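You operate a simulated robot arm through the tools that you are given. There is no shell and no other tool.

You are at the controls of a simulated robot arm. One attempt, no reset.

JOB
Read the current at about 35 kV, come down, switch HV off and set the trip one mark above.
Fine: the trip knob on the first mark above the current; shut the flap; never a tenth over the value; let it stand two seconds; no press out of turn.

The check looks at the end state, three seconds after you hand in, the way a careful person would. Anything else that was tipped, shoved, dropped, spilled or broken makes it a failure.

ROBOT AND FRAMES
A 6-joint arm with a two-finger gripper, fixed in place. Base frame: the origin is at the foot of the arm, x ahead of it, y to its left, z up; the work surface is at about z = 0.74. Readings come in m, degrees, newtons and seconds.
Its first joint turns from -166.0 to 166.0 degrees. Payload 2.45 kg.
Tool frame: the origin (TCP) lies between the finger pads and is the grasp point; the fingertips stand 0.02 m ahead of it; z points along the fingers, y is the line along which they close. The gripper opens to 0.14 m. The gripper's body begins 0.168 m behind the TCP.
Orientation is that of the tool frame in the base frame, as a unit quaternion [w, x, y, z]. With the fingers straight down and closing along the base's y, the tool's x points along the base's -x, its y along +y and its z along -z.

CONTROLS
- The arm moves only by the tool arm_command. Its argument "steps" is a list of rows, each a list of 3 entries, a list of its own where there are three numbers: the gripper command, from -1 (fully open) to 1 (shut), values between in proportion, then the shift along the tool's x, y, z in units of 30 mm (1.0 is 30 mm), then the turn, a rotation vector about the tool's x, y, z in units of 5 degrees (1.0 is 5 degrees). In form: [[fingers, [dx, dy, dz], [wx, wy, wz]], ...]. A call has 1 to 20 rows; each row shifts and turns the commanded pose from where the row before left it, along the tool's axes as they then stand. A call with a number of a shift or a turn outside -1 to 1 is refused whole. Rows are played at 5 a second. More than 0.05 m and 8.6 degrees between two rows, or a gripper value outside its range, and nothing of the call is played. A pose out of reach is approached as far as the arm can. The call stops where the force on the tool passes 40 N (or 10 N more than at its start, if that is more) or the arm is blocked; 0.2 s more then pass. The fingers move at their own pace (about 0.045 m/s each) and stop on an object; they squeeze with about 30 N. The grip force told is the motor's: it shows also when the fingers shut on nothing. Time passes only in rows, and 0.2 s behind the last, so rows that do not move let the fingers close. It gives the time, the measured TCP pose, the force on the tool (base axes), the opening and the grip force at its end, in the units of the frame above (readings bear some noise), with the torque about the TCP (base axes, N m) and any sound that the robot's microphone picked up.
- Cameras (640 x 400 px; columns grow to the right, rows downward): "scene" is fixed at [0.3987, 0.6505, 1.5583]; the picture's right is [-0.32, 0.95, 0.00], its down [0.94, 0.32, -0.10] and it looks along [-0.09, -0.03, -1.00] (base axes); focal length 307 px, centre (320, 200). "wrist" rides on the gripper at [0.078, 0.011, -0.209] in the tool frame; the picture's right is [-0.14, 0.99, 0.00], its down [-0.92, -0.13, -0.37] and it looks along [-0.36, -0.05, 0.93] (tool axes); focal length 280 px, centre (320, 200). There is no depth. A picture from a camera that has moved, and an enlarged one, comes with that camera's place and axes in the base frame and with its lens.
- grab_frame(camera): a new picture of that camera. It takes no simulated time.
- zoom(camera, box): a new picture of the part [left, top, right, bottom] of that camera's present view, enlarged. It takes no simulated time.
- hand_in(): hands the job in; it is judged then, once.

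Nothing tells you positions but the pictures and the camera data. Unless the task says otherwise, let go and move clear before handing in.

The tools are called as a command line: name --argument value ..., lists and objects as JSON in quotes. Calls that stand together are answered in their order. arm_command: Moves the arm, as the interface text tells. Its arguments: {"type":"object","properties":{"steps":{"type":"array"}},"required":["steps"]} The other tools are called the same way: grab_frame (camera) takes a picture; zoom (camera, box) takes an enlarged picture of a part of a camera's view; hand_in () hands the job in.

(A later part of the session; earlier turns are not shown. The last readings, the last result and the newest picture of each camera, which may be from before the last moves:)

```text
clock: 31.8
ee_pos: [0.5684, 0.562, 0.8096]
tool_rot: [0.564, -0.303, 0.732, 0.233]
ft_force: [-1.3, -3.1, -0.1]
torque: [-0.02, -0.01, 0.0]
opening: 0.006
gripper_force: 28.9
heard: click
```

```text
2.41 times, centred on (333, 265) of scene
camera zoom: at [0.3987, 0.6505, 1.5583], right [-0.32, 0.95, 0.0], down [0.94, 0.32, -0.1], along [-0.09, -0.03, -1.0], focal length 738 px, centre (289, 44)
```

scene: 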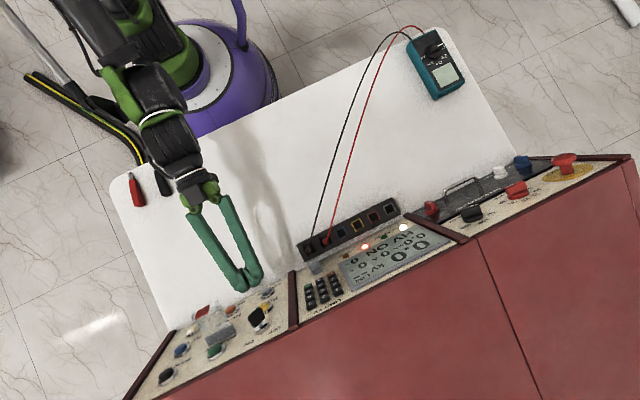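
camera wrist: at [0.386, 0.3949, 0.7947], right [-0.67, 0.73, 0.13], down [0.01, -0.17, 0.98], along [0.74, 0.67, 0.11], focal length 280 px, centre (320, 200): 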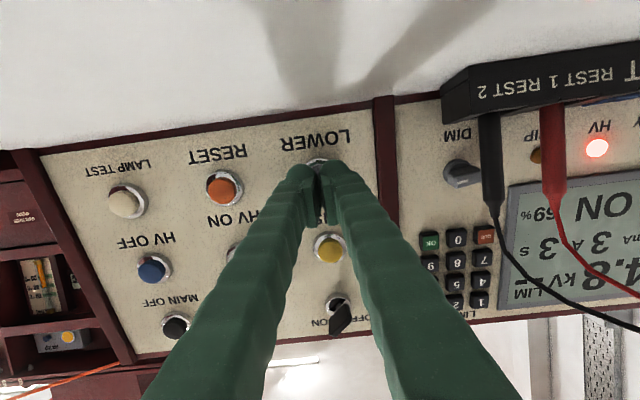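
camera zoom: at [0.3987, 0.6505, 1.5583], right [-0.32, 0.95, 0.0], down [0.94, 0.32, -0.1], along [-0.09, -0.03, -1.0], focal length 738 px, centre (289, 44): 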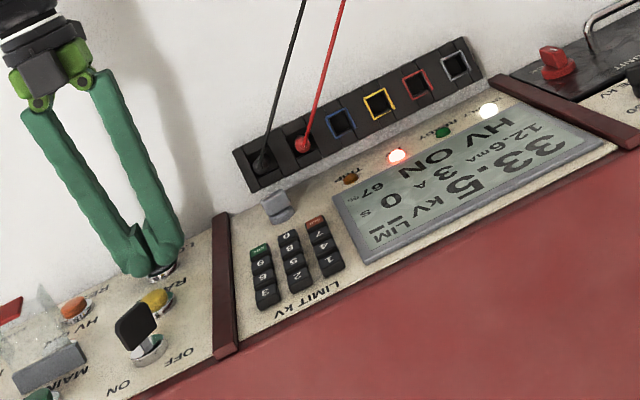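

LOWER is engaged and the voltage is falling, 33.5 kV now. I'll keep holding it down.

arm_command --steps '[[1, [0, 0, 0], [0, 0, 0]], [1, [0, 0, 0], [0, 0, 0]], [1, [0, 0, 0], [0, 0, 0]], [1, [0, 0, 0], [0, 0, 0]], [1, [0, 0, 0], [0, 0, 0]], [1, [0, 0, 0], [0, 0, 0]], [1, [0, 0, 0], [0, 0, 0]], [1, [0, 0, 0], [0, 0, 0]], [1, [0, 0, 0], [0, 0, 0]], [1, [0, 0, 0], [0, 0, 0]], [1, [0, 0, 0], [0, 0, 0]], [1, [0, 0, 0], [0, 0, 0]], [1, [0, 0, 0], [0, 0, 0]], [1, [0, 0, 0], [0, 0, 0]], [1, [0, 0, 0], [0, 0, 0]], [1, [0, 0, 0], [0, 0, 0]], [1, [0, 0, 0], [0, 0, 0]], [1, [0, 0, 0], [0, 0, 0]], [1, [0, 0, 0], [0, 0, 0]], [1, [0, 0, 0], [0, 0, 0]]]'

arm_command --steps '[[1, [0, 0, 0], [0, 0, 0]], [1, [0, 0, 0], [0, 0, 0]], [1, [0, 0, 0], [0, 0, 0]], [1, [0, 0, 0], [0, 0, 0]], [1, [0, 0, 0], [0, 0, 0]], [1, [0, 0, 0], [0, 0, 0]], [1, [0, 0, 0], [0, 0, 0]], [1, [0, 0, 0], [0, 0, 0]], [1, [0, 0, 0], [0, 0, 0]], [1, [0, 0, 0], [0, 0, 0]], [1, [0, 0, 0], [0, 0, 0]], [1, [0, 0, 0], [0, 0, 0]], [1, [0, 0, 0], [0, 0, 0]], [1, [0, 0, 0], [0, 0, 0]], [1, [0, 0, 0], [0, 0, 0]], [1, [0, 0, 0], [0, 0, 0]], [1, [0, 0, 0], [0, 0, 0]], [1, [0, 0, 0], [0, 0, 0]], [1, [0, 0, 0], [0, 0, 0]], [1, [0, 0, 0], [0, 0, 0]]]'

zoom --camera "scene" --box '[290, 190, 466, 300]'

```text
clock: 36.0
ee_pos: [0.5684, 0.5635, 0.8098]
tool_rot: [0.563, -0.304, 0.733, 0.232]
ft_force: [-2.7, -1.6, 1.9]
torque: [0.01, -0.02, -0.02]
opening: 0.0061
gripper_force: 29.6
```

```text
clock: 40.2
ee_pos: [0.5674, 0.5621, 0.8109]
tool_rot: [0.564, -0.303, 0.732, 0.233]
ft_force: [-2.5, -1.8, 0.1]
torque: [0.01, 0.03, 0.01]
opening: 0.0062
gripper_force: 29.2
```

```text
3.64 times, centred on (378, 245) of scene
camera zoom: at [0.3987, 0.6505, 1.5583], right [-0.32, 0.95, 0.0], down [0.94, 0.32, -0.1], along [-0.09, -0.03, -1.0], focal length 1116 px, centre (109, 36)
```

zoom: 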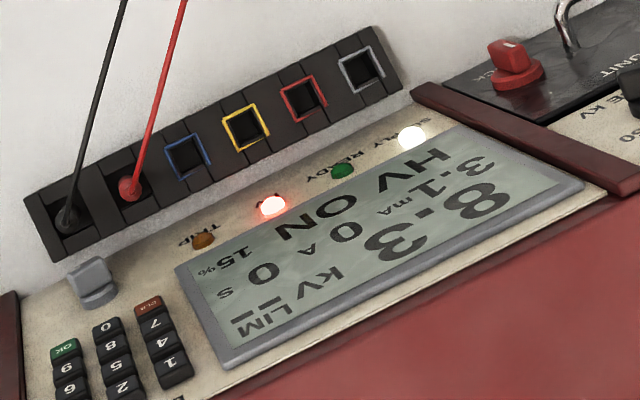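

8.3 kV and still falling at 3 kV/s. I'll hold about three more seconds to reach zero.

arm_command --steps '[[1, [0, 0, 0], [0, 0, 0]], [1, [0, 0, 0], [0, 0, 0]], [1, [0, 0, 0], [0, 0, 0]], [1, [0, 0, 0], [0, 0, 0]], [1, [0, 0, 0], [0, 0, 0]], [1, [0, 0, 0], [0, 0, 0]], [1, [0, 0, 0], [0, 0, 0]], [1, [0, 0, 0], [0, 0, 0]], [1, [0, 0, 0], [0, 0, 0]], [1, [0, 0, 0], [0, 0, 0]], [1, [0, 0, 0], [0, 0, 0]], [1, [0, 0, 0], [0, 0, 0]], [1, [0, 0, 0], [0, 0, 0]], [1, [0, 0, 0], [0, 0, 0]], [1, [0, 0, 0], [0, 0, 0]], [1, [0, 0, 0], [0, 0, 0]]]'

zoom --camera "scene" --box '[290, 190, 466, 300]'

```text
clock: 43.6
ee_pos: [0.5687, 0.5613, 0.8094]
tool_rot: [0.563, -0.303, 0.733, 0.232]
ft_force: [-1.2, -1.9, 0.7]
torque: [0.03, -0.01, -0.01]
opening: 0.0062
gripper_force: 29.3
```

```text
3.64 times, centred on (378, 245) of scene
camera zoom: at [0.3987, 0.6505, 1.5583], right [-0.32, 0.95, 0.0], down [0.94, 0.32, -0.1], along [-0.09, -0.03, -1.0], focal length 1116 px, centre (109, 36)
```

zoom: 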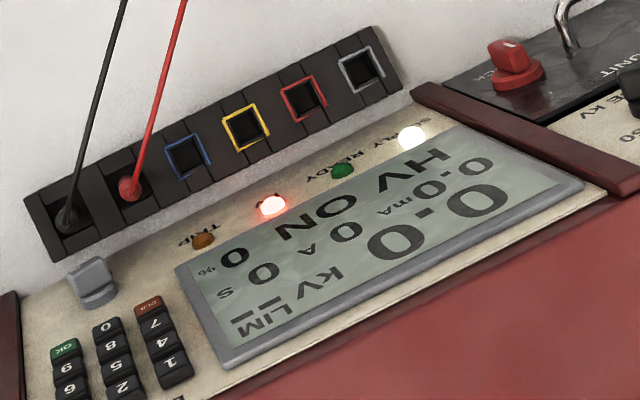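

Zero kV. I'll retract well clear of the open flap and move across to HV OFF (blue).

arm_command --steps '[[1, [0, 0, -0.7], [0, 0, 0]], [1, [0, 0, -0.7], [0, 0, 0]], [1, [0, 0, -0.7], [0, 0, 0]], [1, [0, 0, -0.7], [0, 0, 0]], [1, [0, 0, -0.7], [0, 0, 0]], [1, [-0.324, -0.811, 0], [0, 0, 0]], [1, [-0.324, -0.811, 0], [0, 0, 0]], [1, [-0.324, -0.811, 0], [0, 0, 0]], [1, [-0.324, -0.811, 0], [0, 0, 0]], [1, [-0.324, -0.811, 0], [0, 0, 0]], [1, [-0.324, -0.811, 0], [0, 0, 0]], [1, [-0.324, -0.811, 0], [0, 0, 0]], [1, [-0.324, -0.811, 0], [0, 0, 0]], [1, [0, 0, 0.7], [0, 0, 0]], [1, [0, 0, 0.7], [0, 0, 0]], [1, [0, 0, 0.5], [0, 0, 0]], [1, [0, 0, 0], [0, 0, 0]]]'

grab_frame --camera "wrist"

zoom --camera "wrist" --box '[260, 120, 380, 220]'

zoom --camera "scene" --box '[120, 250, 300, 400]'

```text
clock: 47.2
ee_pos: [0.6872, 0.4067, 0.8963]
tool_rot: [0.563, -0.304, 0.733, 0.233]
ft_force: [-0.3, 0.3, 0.2]
torque: [0.0, 0.03, 0.0]
opening: 0.0
gripper_force: 29.2
```

```text
taken
camera wrist: at [0.5229, 0.2572, 0.8754], right [-0.67, 0.73, 0.13], down [0.01, -0.17, 0.98], along [0.74, 0.67, 0.11], focal length 280 px, centre (320, 200)
```

wrist: 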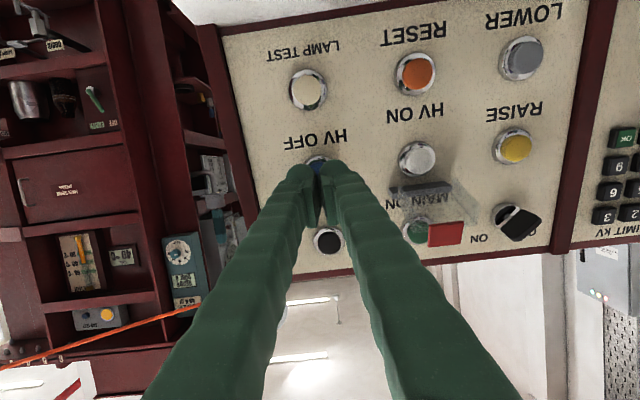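

```text
4.00 times, centred on (320, 170) of wrist
camera zoom: at [0.5229, 0.2572, 0.8754], right [-0.67, 0.73, 0.13], down [0.01, -0.17, 0.98], along [0.74, 0.67, 0.11], focal length 1122 px, centre (320, 320)
```

zoom: 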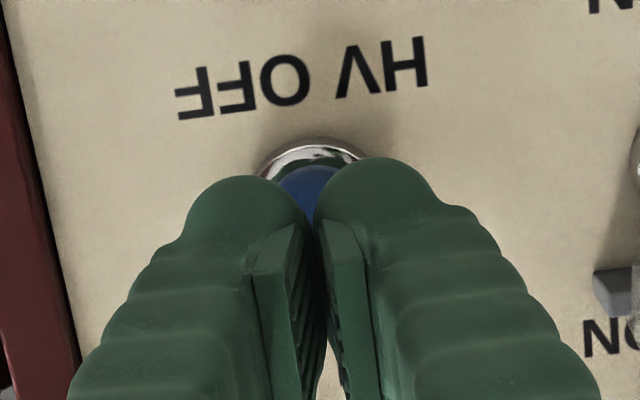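

```text
2.67 times, centred on (210, 325) of scene
camera zoom: at [0.3987, 0.6505, 1.5583], right [-0.32, 0.95, 0.0], down [0.94, 0.32, -0.1], along [-0.09, -0.03, -1.0], focal length 818 px, centre (613, -133)
```

zoom: 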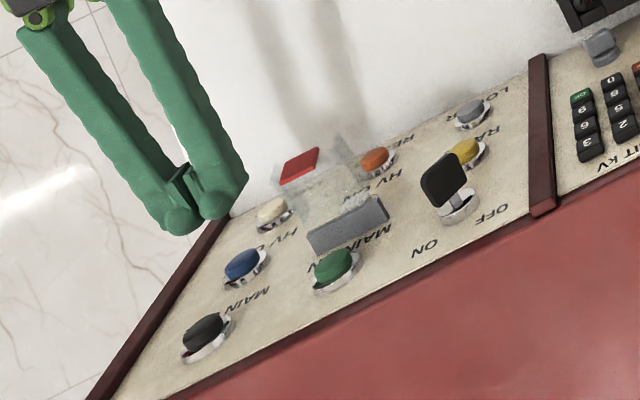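

arm_command --steps '[[1, [-0.12, 0, 0.5], [0, 0, 0]], [1, [0, 0, 0.5], [0, 0, 0]], [1, [0, 0, 0.45], [0, 0, 0]], [1, [0, 0, 0], [0, 0, 0]]]'

zoom --camera "wrist" --box '[260, 120, 380, 220]'

```text
clock: 48.2
ee_pos: [0.7172, 0.4362, 0.8894]
tool_rot: [0.563, -0.304, 0.732, 0.233]
ft_force: [-0.5, -1.0, 0.2]
torque: [0.0, -0.01, -0.01]
opening: 0.0059
gripper_force: 29.1
```

```text
4.00 times, centred on (320, 170) of wrist
camera zoom: at [0.5523, 0.2876, 0.8681], right [-0.67, 0.73, 0.13], down [0.01, -0.17, 0.98], along [0.74, 0.67, 0.11], focal length 1122 px, centre (320, 320)
```

zoom: 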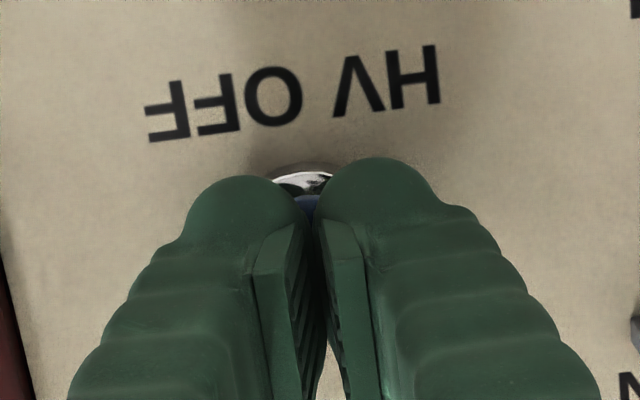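

Contact with the HV OFF cap: the fingers are slightly spread, as they were on the others. A small further push should click it.

arm_command --steps '[[1, [0, 0, 0.07], [0, 0, 0]], [1, [0, 0, 0.03], [0, 0, 0]]]'

zoom --camera "scene" --box '[290, 190, 466, 300]'

```text
clock: 48.8
ee_pos: [0.7195, 0.4382, 0.8883]
tool_rot: [0.563, -0.303, 0.733, 0.233]
ft_force: [-3.0, -1.7, -0.2]
torque: [0.02, 0.01, 0.04]
opening: 0.0062
gripper_force: 30.2
heard: click
```

```text
3.64 times, centred on (378, 245) of scene
camera zoom: at [0.3987, 0.6505, 1.5583], right [-0.32, 0.95, 0.0], down [0.94, 0.32, -0.1], along [-0.09, -0.03, -1.0], focal length 1116 px, centre (109, 36)
```

zoom: 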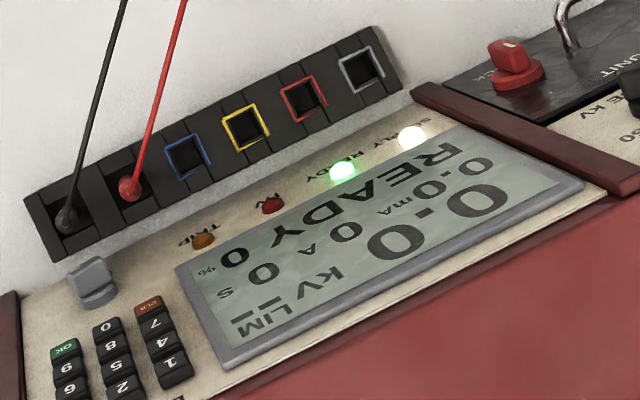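

HV is off and the display shows READY with the HV lamp dark. Next is the flap: I'll back off, move above the standing flap and check clearance before swinging it down.

arm_command --steps '[[1, [0, 0, -0.733], [0, 0, 0]], [1, [0, 0, -0.733], [0, 0, 0]], [1, [0, 0, -0.733], [0, 0, 0]], [1, [0, 0, -0.733], [0, 0, 0]], [1, [0, 0, -0.733], [0, 0, 0]], [1, [-0.472, 0, 0], [0, 0, 0]], [1, [-0.472, 0, 0], [0, 0, 0]], [1, [-0.472, 0, 0], [0, 0, 0]], [1, [-0.472, 0.547, 0], [0, 0, 0]], [1, [-0.472, 0.547, 0], [0, 0, 0]], [1, [-0.472, 0.547, 0], [0, 0, 0]], [1, [0, 0.547, 0], [0, 0, 0]], [1, [0, 0.547, 0], [0, 0, 0]], [1, [0, 0.547, 0], [0, 0, 0]], [1, [0, 0, 0], [0, 0, 0]]]'

grab_frame --camera "wrist"

zoom --camera "scene" --box '[140, 230, 300, 370]'

zoom --camera "scene" --box '[290, 190, 466, 300]'

```text
clock: 52.0
ee_pos: [0.5897, 0.4492, 1.0005]
tool_rot: [0.563, -0.303, 0.733, 0.232]
ft_force: [1.3, 0.2, -0.4]
torque: [0.0, -0.03, -0.01]
opening: 0.0002
gripper_force: 29.9
```

```text
taken
camera wrist: at [0.4253, 0.2998, 0.9786], right [-0.67, 0.73, 0.13], down [0.01, -0.17, 0.98], along [0.74, 0.67, 0.11], focal length 280 px, centre (320, 200)
```

wrist: 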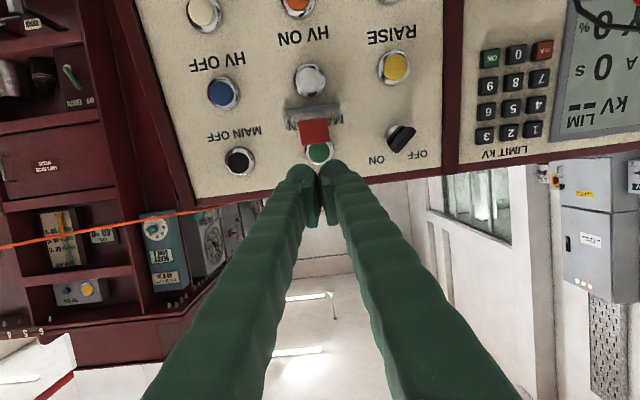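

```text
2.86 times, centred on (220, 300) of scene
camera zoom: at [0.3987, 0.6505, 1.5583], right [-0.32, 0.95, 0.0], down [0.94, 0.32, -0.1], along [-0.09, -0.03, -1.0], focal length 877 px, centre (606, -86)
```

zoom: 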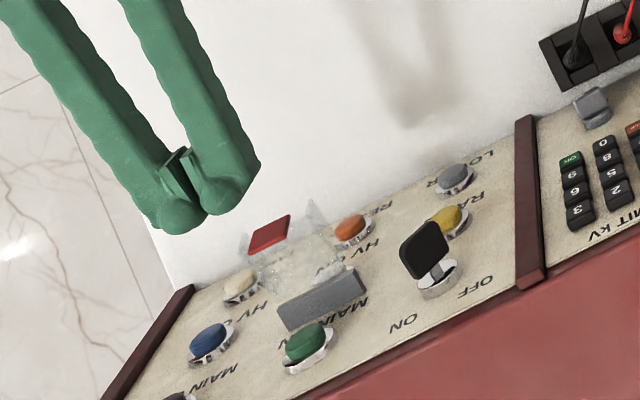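

```text
3.64 times, centred on (378, 245) of scene
camera zoom: at [0.3987, 0.6505, 1.5583], right [-0.32, 0.95, 0.0], down [0.94, 0.32, -0.1], along [-0.09, -0.03, -1.0], focal length 1116 px, centre (109, 36)
```

zoom: 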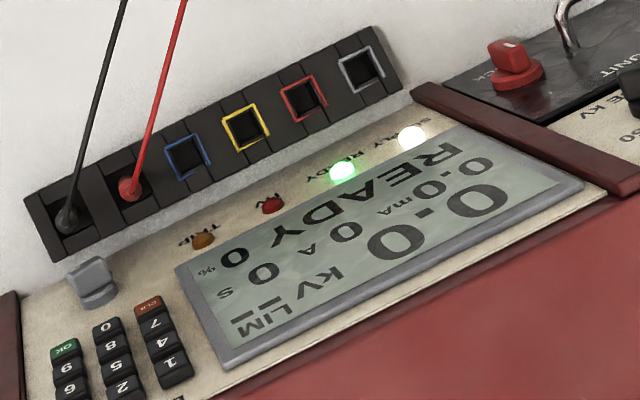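

The tab sticks up at the flap's outer end, about 45 mm below and 64 mm ahead of the tool point, and MAIN ON lies well beyond it. I'll raise slightly, reach over the flap with the tips stopping 3 cm short of MAIN ON, and check.

arm_command --steps '[[1, [-0.3, 0, 0], [0, 0, 0]], [1, [0, 0, 0.6], [0, 0, 0]], [1, [0, 0, 0.6], [0, 0, 0]], [1, [0, 0, 0.6], [0, 0, 0]], [1, [0, 0, 0.6], [0, 0, 0]], [1, [0, 0, 0], [0, 0, 0]]]'

grab_frame --camera "wrist"

zoom --camera "scene" --box '[140, 230, 300, 370]'

zoom --camera "wrist" --box '[260, 70, 380, 190]'

```text
clock: 53.4
ee_pos: [0.6409, 0.5004, 0.9895]
tool_rot: [0.563, -0.303, 0.733, 0.232]
ft_force: [-0.2, 0.2, -0.3]
torque: [0.0, 0.01, 0.0]
opening: 0.0
gripper_force: 29.3
```

```text
taken
camera wrist: at [0.4768, 0.3513, 0.968], right [-0.67, 0.73, 0.13], down [0.01, -0.17, 0.98], along [0.74, 0.67, 0.11], focal length 280 px, centre (320, 200)
```

wrist: 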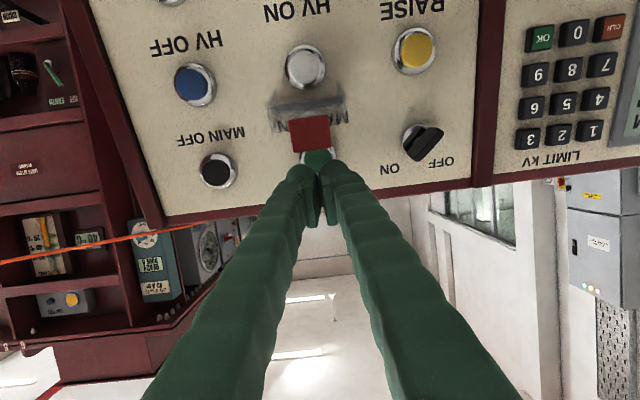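

```text
2.86 times, centred on (220, 300) of scene
camera zoom: at [0.3987, 0.6505, 1.5583], right [-0.32, 0.95, 0.0], down [0.94, 0.32, -0.1], along [-0.09, -0.03, -1.0], focal length 877 px, centre (606, -86)
```

zoom: 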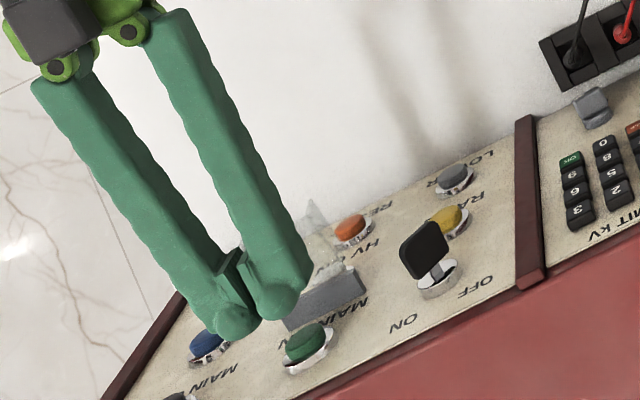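

```text
3.33 times, centred on (320, 130) of wrist
camera zoom: at [0.4768, 0.3513, 0.968], right [-0.67, 0.73, 0.13], down [0.01, -0.17, 0.98], along [0.74, 0.67, 0.11], focal length 935 px, centre (320, 433)
```

zoom: 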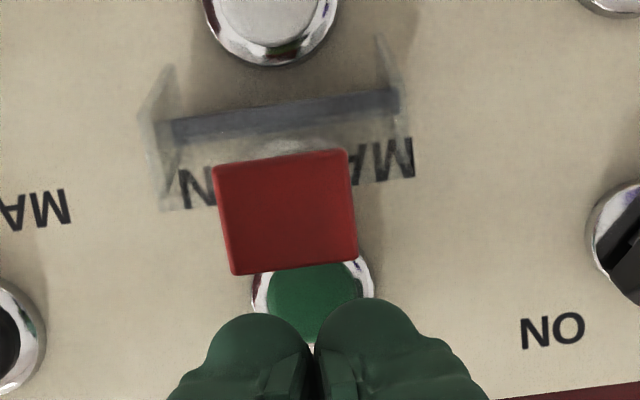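

The fingertips are over the flap, centred on the tab with about 2 cm of vertical gap, and well off MAIN ON. I'll lower gently onto the tab and push it down.

arm_command --steps '[[1, [0.4, 0, 0], [0, 0, 0]], [1, [0.3, 0, 0], [0, 0, 0]], [1, [0.2, 0, 0], [0, 0, 0]], [1, [0, 0, 0], [0, 0, 0]]]'

zoom --camera "wrist" --box '[240, 50, 400, 210]'

zoom --camera "scene" --box '[140, 230, 300, 370]'

```text
clock: 54.4
ee_pos: [0.6353, 0.4958, 0.9614]
tool_rot: [0.563, -0.304, 0.732, 0.233]
ft_force: [-0.1, 0.2, -0.4]
torque: [0.0, -0.02, -0.01]
opening: 0.0001
gripper_force: 29.7
```

```text
2.50 times, centred on (320, 130) of wrist
camera zoom: at [0.4716, 0.3456, 0.9418], right [-0.67, 0.73, 0.13], down [0.01, -0.17, 0.98], along [0.74, 0.67, 0.11], focal length 701 px, centre (320, 375)
```

zoom: 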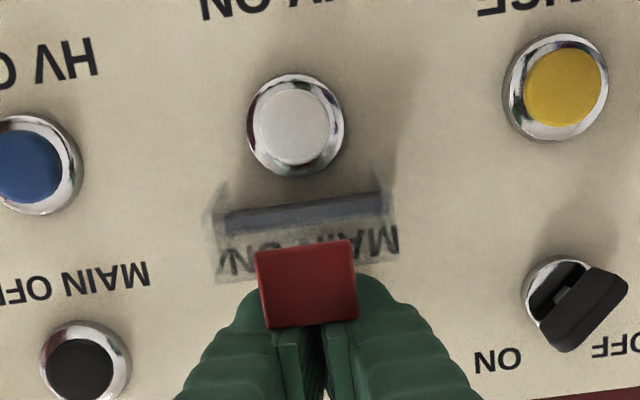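

```text
2.86 times, centred on (220, 300) of scene
camera zoom: at [0.3987, 0.6505, 1.5583], right [-0.32, 0.95, 0.0], down [0.94, 0.32, -0.1], along [-0.09, -0.03, -1.0], focal length 877 px, centre (606, -86)
```

zoom: 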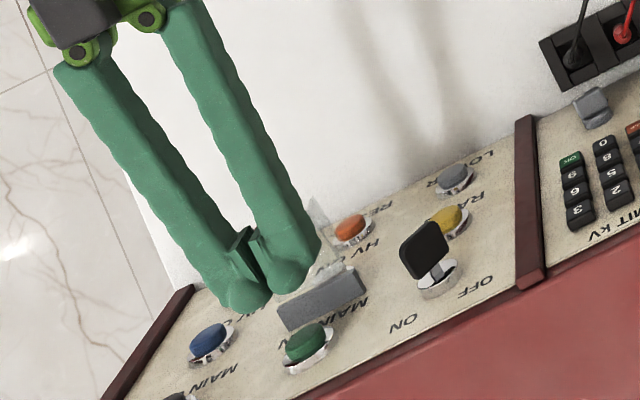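

arm_command --steps '[[1, [0.2, 0, 0], [0, 0, 0]], [1, [0.2, 0, 0], [0, 0, 0]], [1, [0, 0, 0], [0, 0, 0]]]'

zoom --camera "wrist" --box '[240, 50, 400, 210]'

zoom --camera "scene" --box '[140, 230, 300, 370]'

```text
clock: 55.2
ee_pos: [0.6337, 0.4925, 0.9519]
tool_rot: [0.563, -0.304, 0.732, 0.233]
ft_force: [0.0, 0.7, -0.2]
torque: [0.01, 0.0, -0.02]
opening: 0.0002
gripper_force: 29.5
```

```text
2.50 times, centred on (320, 130) of wrist
camera zoom: at [0.4689, 0.3434, 0.9301], right [-0.67, 0.73, 0.13], down [0.01, -0.17, 0.98], along [0.74, 0.67, 0.11], focal length 701 px, centre (320, 375)
```

zoom: 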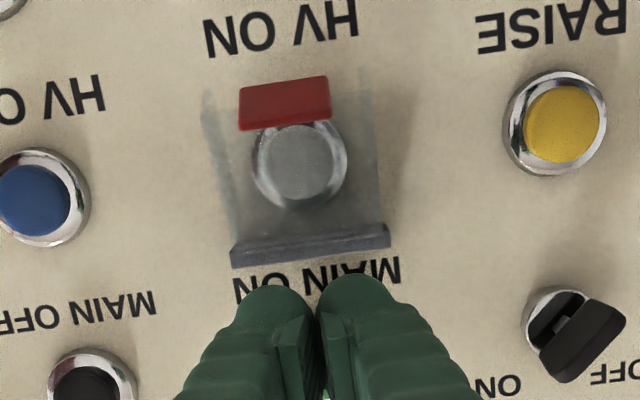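

```text
2.86 times, centred on (220, 300) of scene
camera zoom: at [0.3987, 0.6505, 1.5583], right [-0.32, 0.95, 0.0], down [0.94, 0.32, -0.1], along [-0.09, -0.03, -1.0], focal length 877 px, centre (606, -86)
```

zoom: 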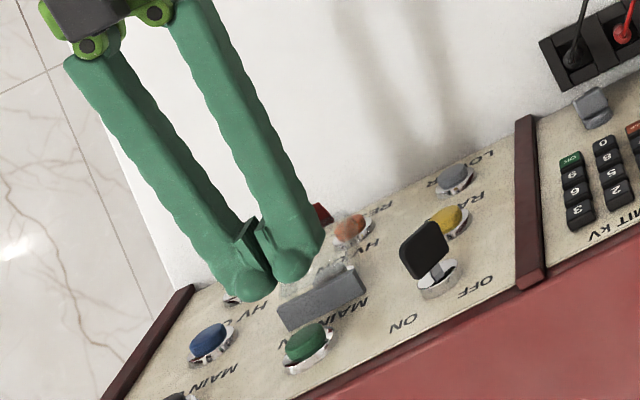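

The flap tipped over and dropped shut over HV ON. I'll back away and check from a better angle that it is fully closed.

arm_command --steps '[[1, [0, 0, -0.7], [0, 0, 0]], [1, [0, 0, -0.7], [0, 0, 0]], [1, [0, 0, -0.7], [0, 0, 0]], [1, [0, 0, -0.7], [0, 0, 0]], [1, [0, 0, 0], [0, 0, 0]]]'

zoom --camera "wrist" --box '[240, 50, 400, 210]'

zoom --camera "scene" --box '[140, 270, 300, 370]'

zoom --camera "scene" --box '[290, 190, 466, 300]'

```text
clock: 56.4
ee_pos: [0.5773, 0.4356, 0.972]
tool_rot: [0.564, -0.303, 0.732, 0.233]
ft_force: [-0.1, -0.2, -0.3]
torque: [-0.01, 0.04, 0.01]
opening: 0.0
gripper_force: 29.1
```

```text
2.50 times, centred on (320, 130) of wrist
camera zoom: at [0.4126, 0.2857, 0.9521], right [-0.68, 0.73, 0.13], down [0.01, -0.17, 0.98], along [0.74, 0.67, 0.11], focal length 701 px, centre (320, 375)
```

zoom: 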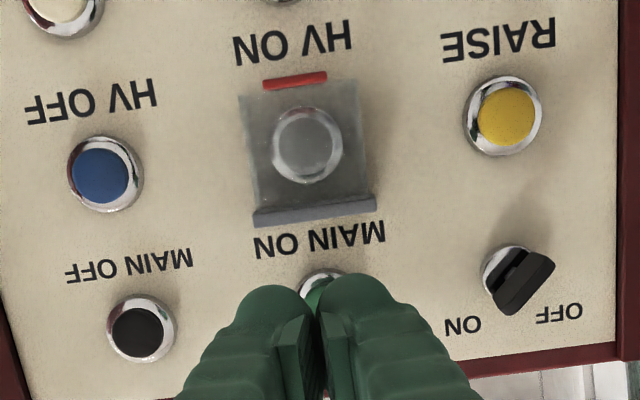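

```text
4.00 times, centred on (220, 320) of scene
camera zoom: at [0.3987, 0.6505, 1.5583], right [-0.32, 0.95, 0.0], down [0.94, 0.32, -0.1], along [-0.09, -0.03, -1.0], focal length 1228 px, centre (720, -280)
```

zoom: 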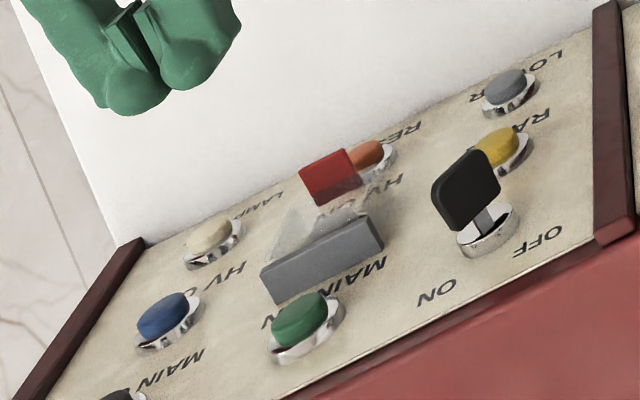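

```text
3.64 times, centred on (378, 245) of scene
camera zoom: at [0.3987, 0.6505, 1.5583], right [-0.32, 0.95, 0.0], down [0.94, 0.32, -0.1], along [-0.09, -0.03, -1.0], focal length 1116 px, centre (109, 36)
```

zoom: 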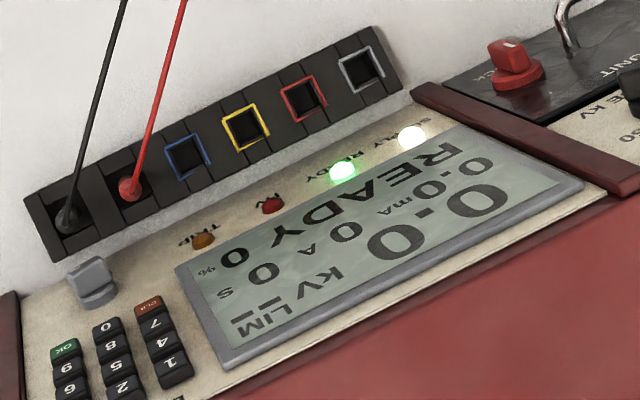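

The flap now lies flat over HV ON with its tab edge-on, and the display still reads READY. Next is the trip knob, about 0.67 m to the side. I'll lift over the leads first, then traverse.

arm_command --steps '[[1, [-0.9, 0, -0.3], [0, 0, 0]], [1, [-0.9, 0, -0.3], [0, 0, 0]], [1, [-0.9, 0, -0.3], [0, 0, 0]], [1, [-0.9, 0, -0.3], [0, 0, 0]], [1, [-0.9, 0, -0.3], [0, 0, 0]], [1, [-0.9, 0, -0.3], [0, 0, 0]], [1, [-0.9, 0, 0], [0, 0, 0]], [1, [-0.9, 0, 0], [0, 0, 0]], [-0.2, [0, 0, 0], [0, 0, 0]]]'

grab_frame --camera "wrist"

grab_frame --camera "scene"

```text
clock: 58.4
ee_pos: [0.5793, 0.4353, 1.1969]
tool_rot: [0.563, -0.304, 0.732, 0.233]
ft_force: [0.0, 0.8, 0.4]
torque: [0.05, -0.02, 0.02]
opening: 0.0341
gripper_force: 0.1
```

```text
taken
camera wrist: at [0.415, 0.2878, 1.1759], right [-0.67, 0.73, 0.13], down [0.01, -0.17, 0.98], along [0.74, 0.67, 0.11], focal length 280 px, centre (320, 200)
```

wrist: 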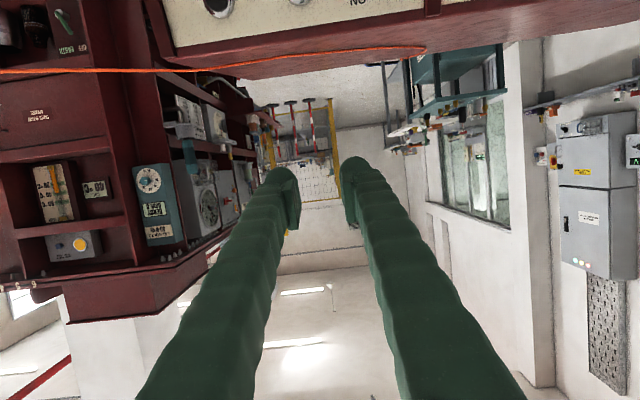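

```text
taken
```

scene: 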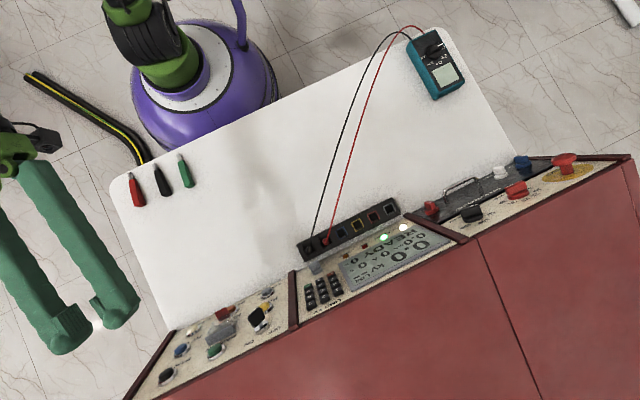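

arm_command --steps '[[0.3, [0, 1.0, 0], [0, 0, 0]], [0.3, [0, 1.0, 0], [0, 0, 0]], [0.3, [0, 1.0, 0], [0, 0, 0]], [0.3, [0, 1.0, 0], [0, 0, 0]], [0.3, [0, 1.0, 0], [0, 0, 0]], [0.3, [0, 1.0, 0], [0, 0, 0]], [0.3, [0, 1.0, 0], [0, 0, 0]], [0.3, [0, 1.0, 0], [0, 0, 0]], [0.3, [0, 1.0, 0], [0, 0, 0]], [0.3, [0, 1.0, 0], [0, 0, 0]], [0.3, [0, 1.0, 0], [0, 0, 0]], [0.3, [0, 1.0, 0], [0, 0, 0]], [0.3, [0, 1.0, 0], [0, 0, 0]], [0.3, [0, 1.0, 0], [0, 0, 0]], [0.3, [0, 1.0, 0], [0, 0, 0]], [0.3, [0, 1.0, 0], [0, 0, 0]], [0.3, [0, 1.0, 0], [0, 0, 0]], [0.3, [0, 1.0, 0], [0, 0, 0]], [0.3, [0, 1.0, 0], [0, 0, 0]], [0.3, [0, 0, 0], [0, 0, 0]]]'

grab_frame --camera "wrist"

grab_frame --camera "scene"

```text
clock: 62.6
ee_pos: [0.1757, 0.8404, 1.1945]
tool_rot: [0.563, -0.304, 0.733, 0.233]
ft_force: [0.4, 0.0, 0.3]
torque: [0.01, 0.0, -0.04]
opening: 0.0488
gripper_force: 0.1
```

```text
taken
camera wrist: at [0.0108, 0.6914, 1.1733], right [-0.67, 0.73, 0.13], down [0.01, -0.17, 0.98], along [0.74, 0.67, 0.11], focal length 280 px, centre (320, 200)
```

wrist: 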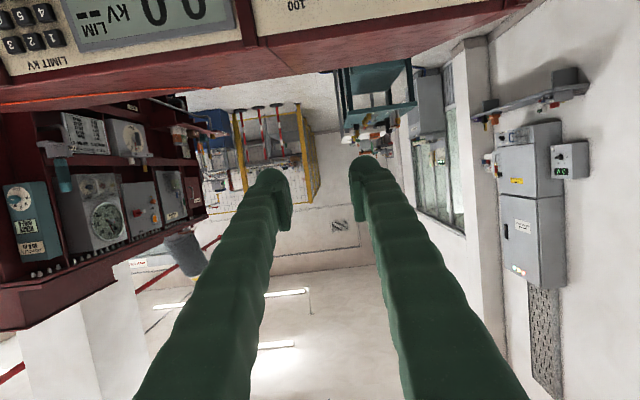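

```text
taken
```

scene: 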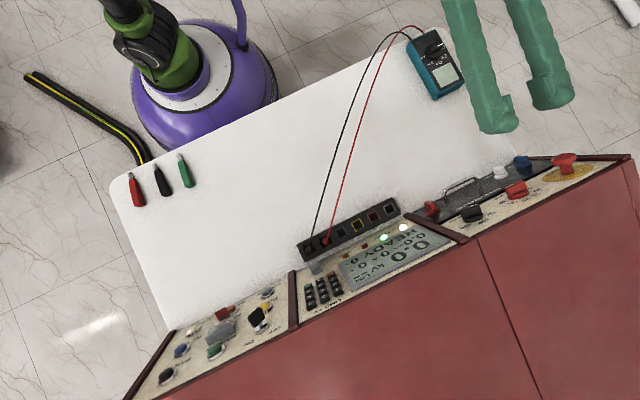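

arm_command --steps '[[0.1, [1.0, 0.56, 0], [0, 0, 0]], [0.1, [1.0, 0.56, 0], [0, 0, 0]], [0.1, [1.0, 0.56, 0], [0, 0, 0]], [0.1, [1.0, 0.56, 0], [0, 0, 0]], [0.1, [1.0, 0.56, 0], [0, 0, 0]], [0.1, [1.0, 0.56, 0], [0, 0, 0]], [0.1, [0, 0, 0], [0, 0, 0]]]'

grab_frame --camera "wrist"

zoom --camera "wrist" --box '[220, 40, 420, 180]'

grab_frame --camera "scene"

```text
clock: 64.2
ee_pos: [0.0698, 0.88, 1.0208]
tool_rot: [0.562, -0.305, 0.733, 0.233]
ft_force: [-0.3, 0.4, 1.0]
torque: [0.0, 0.01, 0.01]
opening: 0.0631
gripper_force: 0.1
```

```text
taken
camera wrist: at [-0.0942, 0.7307, 1.0001], right [-0.68, 0.73, 0.13], down [0.01, -0.17, 0.98], along [0.74, 0.67, 0.11], focal length 280 px, centre (320, 200)
```

wrist: 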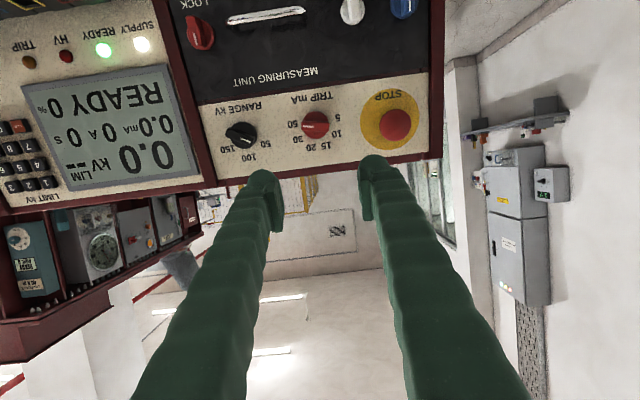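

```text
2.86 times, centred on (320, 110) of wrist
camera zoom: at [-0.0942, 0.7307, 1.0001], right [-0.68, 0.73, 0.13], down [0.01, -0.17, 0.98], along [0.74, 0.67, 0.11], focal length 801 px, centre (320, 457)
```

zoom: 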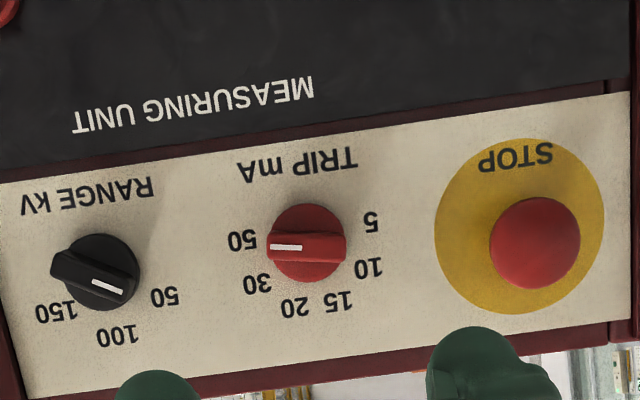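

```text
taken
```

scene: 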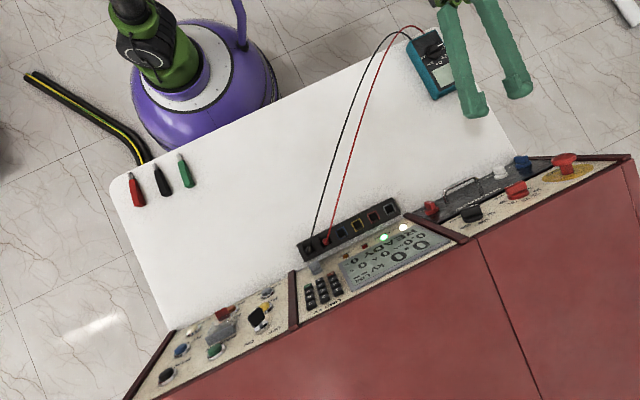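

This gives a square view of the trip scale: the marks sit 40° apart, and the pointer is at 50, so 15 is 120° away. I'll centre on the knob and turn the gripper about 100° so the fingers close across its bar.

arm_command --steps '[[0.1, [0.53, -0.035, 0], [0, 0, 1]], [0.1, [0.53, -0.035, 0], [0, 0, 1]], [0.1, [0, 0, 0], [0, 0, 1]], [0.1, [0, 0, 0], [0, 0, 1]], [0.1, [0, 0, 0], [0, 0, 1]], [0.1, [0, 0, 0], [0, 0, 1]], [0.1, [0, 0, 0], [0, 0, 1]], [0.1, [0, 0, 0], [0, 0, 1]], [0.1, [0, 0, 0], [0, 0, 1]], [0.1, [0, 0, 0], [0, 0, 1]], [0.1, [0, 0, 0], [0, 0, 1]], [0.1, [0, 0, 0], [0, 0, 1]], [0.1, [0, 0, 0], [0, 0, 1]], [0.1, [0, 0, 0], [0, 0, 1]], [0.1, [0, 0, 0], [0, 0, 1]], [0.1, [0, 0, 0], [0, 0, 1]], [0.1, [0, 0, 0], [0, 0, 1]], [0.1, [0, 0, 0], [0, 0, 1]], [0.1, [0, 0, 0], [0, 0, 0]]]'

grab_frame --camera "wrist"

grab_frame --camera "scene"

```text
clock: 68.2
ee_pos: [0.0669, 0.8734, 0.9909]
tool_rot: [0.234, 0.305, 0.732, 0.563]
ft_force: [0.0, 1.1, -0.3]
torque: [0.0, 0.0, -0.01]
opening: 0.063
gripper_force: 0.0
```

```text
taken
camera wrist: at [-0.1288, 0.7883, 1.0549], right [0.28, 0.08, 0.96], down [0.38, -0.93, -0.03], along [0.88, 0.37, -0.29], focal length 280 px, centre (320, 200)
```

wrist: 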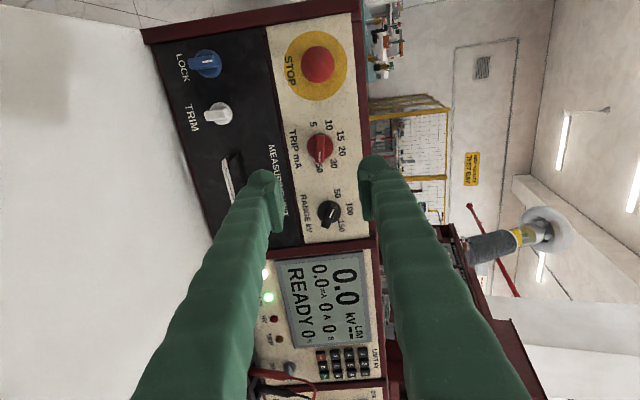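

```text
taken
```

scene: 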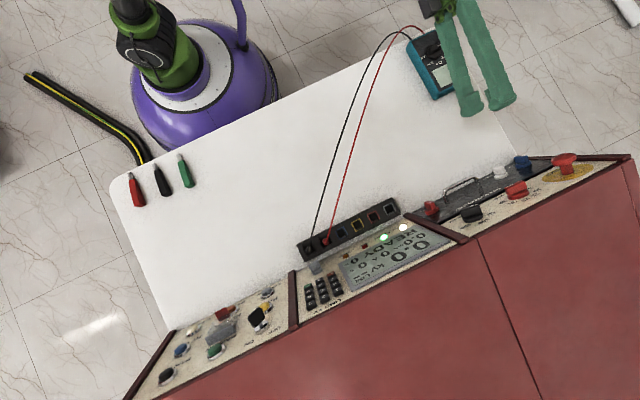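

zoom --camera "wrist" --box '[270, 110, 370, 190]'

zoom --camera "scene" --box '[490, 165, 554, 205]'

```text
5.00 times, centred on (320, 150) of wrist
camera zoom: at [-0.1288, 0.7883, 1.0549], right [0.28, 0.08, 0.96], down [0.38, -0.93, -0.03], along [0.88, 0.37, -0.29], focal length 1402 px, centre (320, 450)
```

zoom: 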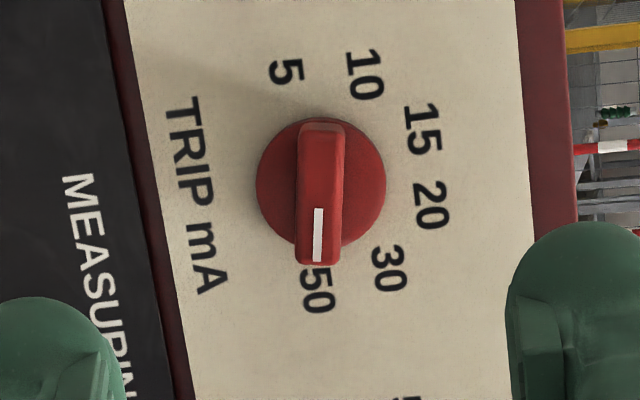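

```text
10.00 times, centred on (522, 185) of scene
camera zoom: at [0.3987, 0.6505, 1.5583], right [-0.32, 0.95, 0.0], down [0.94, 0.32, -0.1], along [-0.09, -0.03, -1.0], focal length 3069 px, centre (-1700, 350)
```

zoom: 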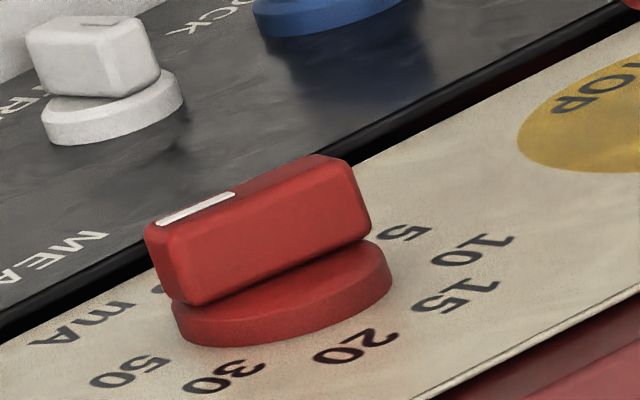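

The knob's axis coincides with the tool axis to within a millimetre. I'll finish the turn so the closing direction is square to the bar, narrow the fingers, and advance most of the way.

arm_command --steps '[[0.43, [0, 0, 0], [0, 0, 1]], [0.43, [0, 0, 0], [0, 0, 0.9]], [0.43, [0, 0, 0.8], [0, 0, 0]], [0.43, [0, 0, 0.8], [0, 0, 0]], [0.43, [0, 0, 0.8], [0, 0, 0]], [0.43, [0, 0, 0.8], [0, 0, 0]], [0.43, [0, 0, 0.6], [0, 0, 0]], [0.43, [0, 0, 0], [0, 0, 0]]]'

grab_frame --camera "wrist"

zoom --camera "wrist" --box '[250, 110, 390, 230]'

zoom --camera "scene" --box '[450, 120, 610, 220]'

```text
clock: 70.0
ee_pos: [0.1477, 0.9534, 0.959]
tool_rot: [0.223, 0.314, 0.732, 0.562]
ft_force: [-0.9, 0.5, 0.1]
torque: [0.03, -0.01, 0.0]
opening: 0.0398
gripper_force: 0.1
out of reach, approached as far as the arm can: row 1, 2
```

```text
taken
camera wrist: at [-0.0454, 0.8683, 1.0289], right [0.3, 0.07, 0.95], down [0.37, -0.93, -0.05], along [0.88, 0.37, -0.31], focal length 280 px, centre (320, 200)
```

wrist: 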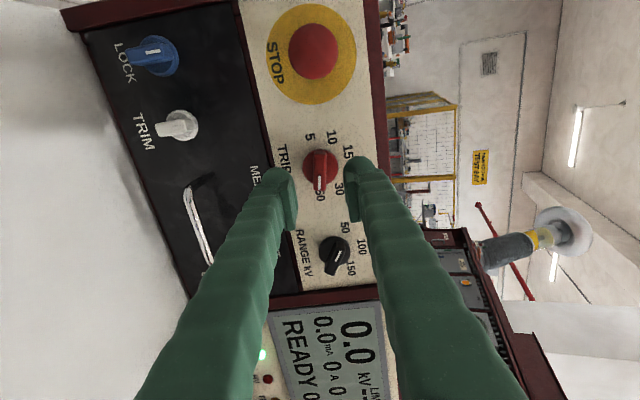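

```text
3.33 times, centred on (320, 170) of wrist
camera zoom: at [-0.0454, 0.8683, 1.0289], right [0.3, 0.07, 0.95], down [0.37, -0.93, -0.05], along [0.88, 0.37, -0.31], focal length 935 px, centre (320, 300)
```

zoom: 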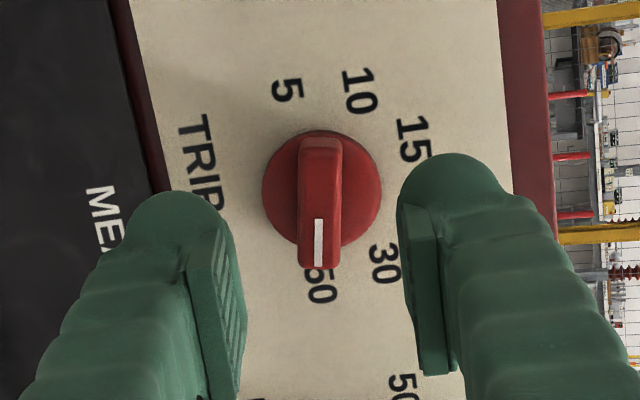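

```text
4.00 times, centred on (530, 170) of scene
camera zoom: at [0.3987, 0.6505, 1.5583], right [-0.32, 0.95, 0.0], down [0.94, 0.32, -0.1], along [-0.09, -0.03, -1.0], focal length 1228 px, centre (-520, 320)
```

zoom: 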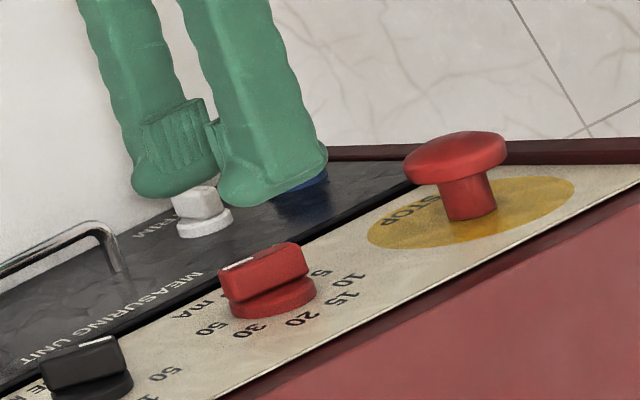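

The wrist roll stopped at about 92°, which is a joint limit, but that suits: closing there nudges the knob slightly in the direction I need. I'll advance until the tips flank the bar.

arm_command --steps '[[0.43, [0.05, 0, 0.5], [0, 0, 0]], [0.43, [0, 0, 0.5], [0, 0, 0]], [0.43, [0, 0, 0.4], [0, 0, 0]], [0.43, [0, 0, 0], [0, 0, 0]]]'

zoom --camera "wrist" --box '[250, 110, 390, 230]'

zoom --camera "scene" --box '[480, 140, 576, 210]'

```text
clock: 71.0
ee_pos: [0.175, 0.9809, 0.9506]
tool_rot: [0.223, 0.313, 0.733, 0.561]
ft_force: [0.0, -0.6, 0.2]
torque: [0.0, -0.02, -0.03]
opening: 0.0395
gripper_force: 0.1
```

```text
3.33 times, centred on (320, 170) of wrist
camera zoom: at [-0.019, 0.8962, 1.0182], right [0.3, 0.07, 0.95], down [0.37, -0.93, -0.05], along [0.88, 0.37, -0.31], focal length 935 px, centre (320, 300)
```

zoom: 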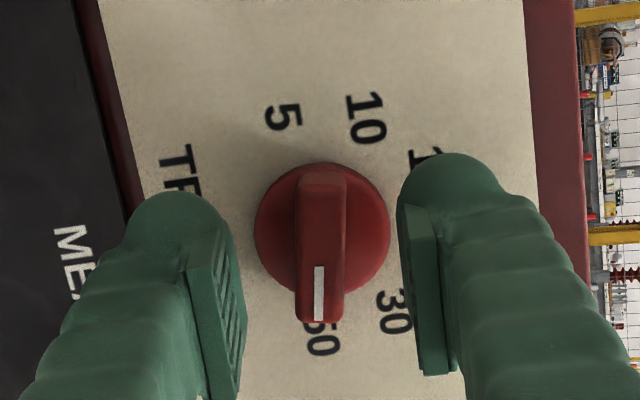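

```text
5.71 times, centred on (528, 175) of scene
camera zoom: at [0.3987, 0.6505, 1.5583], right [-0.32, 0.95, 0.0], down [0.94, 0.32, -0.1], along [-0.09, -0.03, -1.0], focal length 1754 px, centre (-869, 343)
```

zoom: 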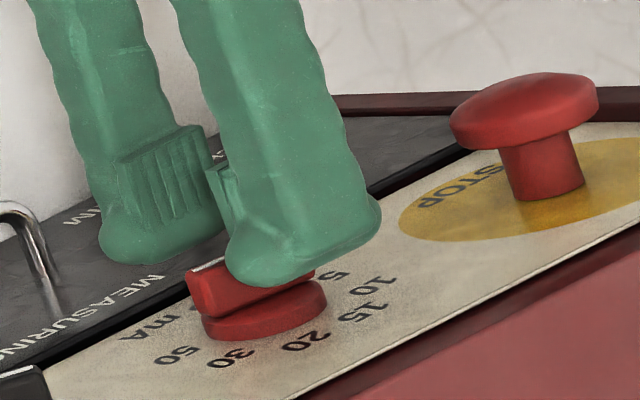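

arm_command --steps '[[0.43, [0.03, 0, 0.2], [0, 0, 0]], [0.43, [0, 0, 0.15], [0, 0, 0]], [0.43, [0, 0, 0], [0, 0, 0]]]'

zoom --camera "wrist" --box '[250, 110, 390, 230]'

zoom --camera "scene" --box '[480, 140, 576, 210]'

```text
clock: 71.8
ee_pos: [0.1818, 0.9896, 0.9462]
tool_rot: [0.223, 0.313, 0.733, 0.562]
ft_force: [0.9, -0.8, 0.1]
torque: [-0.01, -0.03, 0.02]
opening: 0.0399
gripper_force: 0.1
```

```text
3.33 times, centred on (320, 170) of wrist
camera zoom: at [-0.0121, 0.9047, 1.015], right [0.3, 0.07, 0.95], down [0.37, -0.93, -0.05], along [0.88, 0.37, -0.31], focal length 935 px, centre (320, 300)
```

zoom: 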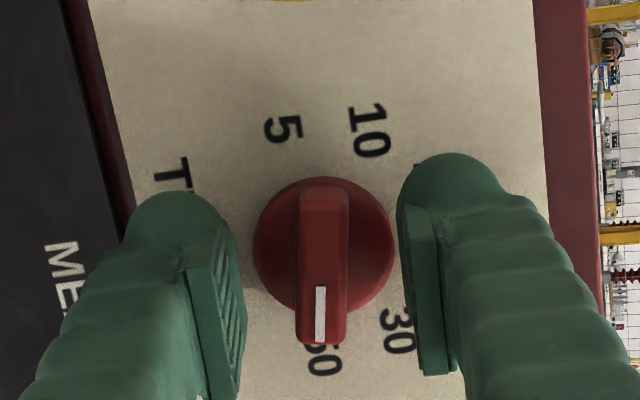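

```text
5.71 times, centred on (528, 175) of scene
camera zoom: at [0.3987, 0.6505, 1.5583], right [-0.32, 0.95, 0.0], down [0.94, 0.32, -0.1], along [-0.09, -0.03, -1.0], focal length 1754 px, centre (-869, 343)
```

zoom: 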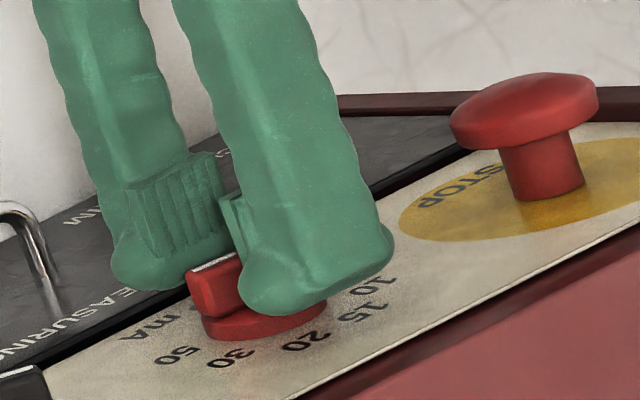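

The tips flank the bar with nothing else touching. I'll close on it.

arm_command --steps '[[1, [0, 0, 0], [0, 0, 0]], [1, [0, 0, 0], [0, 0, 0]], [1, [0, 0, 0], [0, 0, 0]], [1, [0, 0, 0], [0, 0, 0]]]'

zoom --camera "wrist" --box '[250, 110, 390, 230]'

zoom --camera "scene" --box '[480, 140, 576, 210]'

```text
clock: 72.8
ee_pos: [0.1808, 0.9897, 0.9466]
tool_rot: [0.223, 0.313, 0.732, 0.562]
ft_force: [0.7, 4.5, 4.8]
torque: [0.09, -0.07, 0.07]
opening: 0.0118
gripper_force: 39.2
```

```text
3.33 times, centred on (320, 170) of wrist
camera zoom: at [-0.0121, 0.9047, 1.0152], right [0.3, 0.07, 0.95], down [0.37, -0.93, -0.05], along [0.88, 0.37, -0.31], focal length 935 px, centre (320, 300)
```

zoom: 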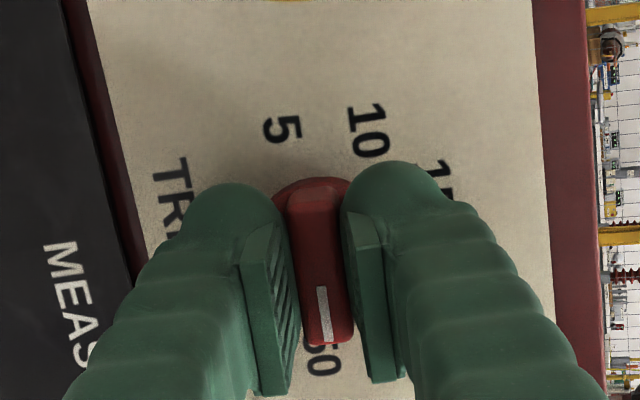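

```text
5.71 times, centred on (528, 175) of scene
camera zoom: at [0.3987, 0.6505, 1.5583], right [-0.32, 0.95, 0.0], down [0.94, 0.32, -0.1], along [-0.09, -0.03, -1.0], focal length 1754 px, centre (-869, 343)
```

zoom: 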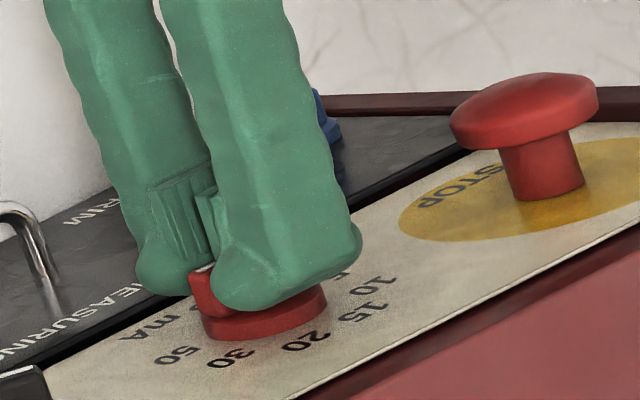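

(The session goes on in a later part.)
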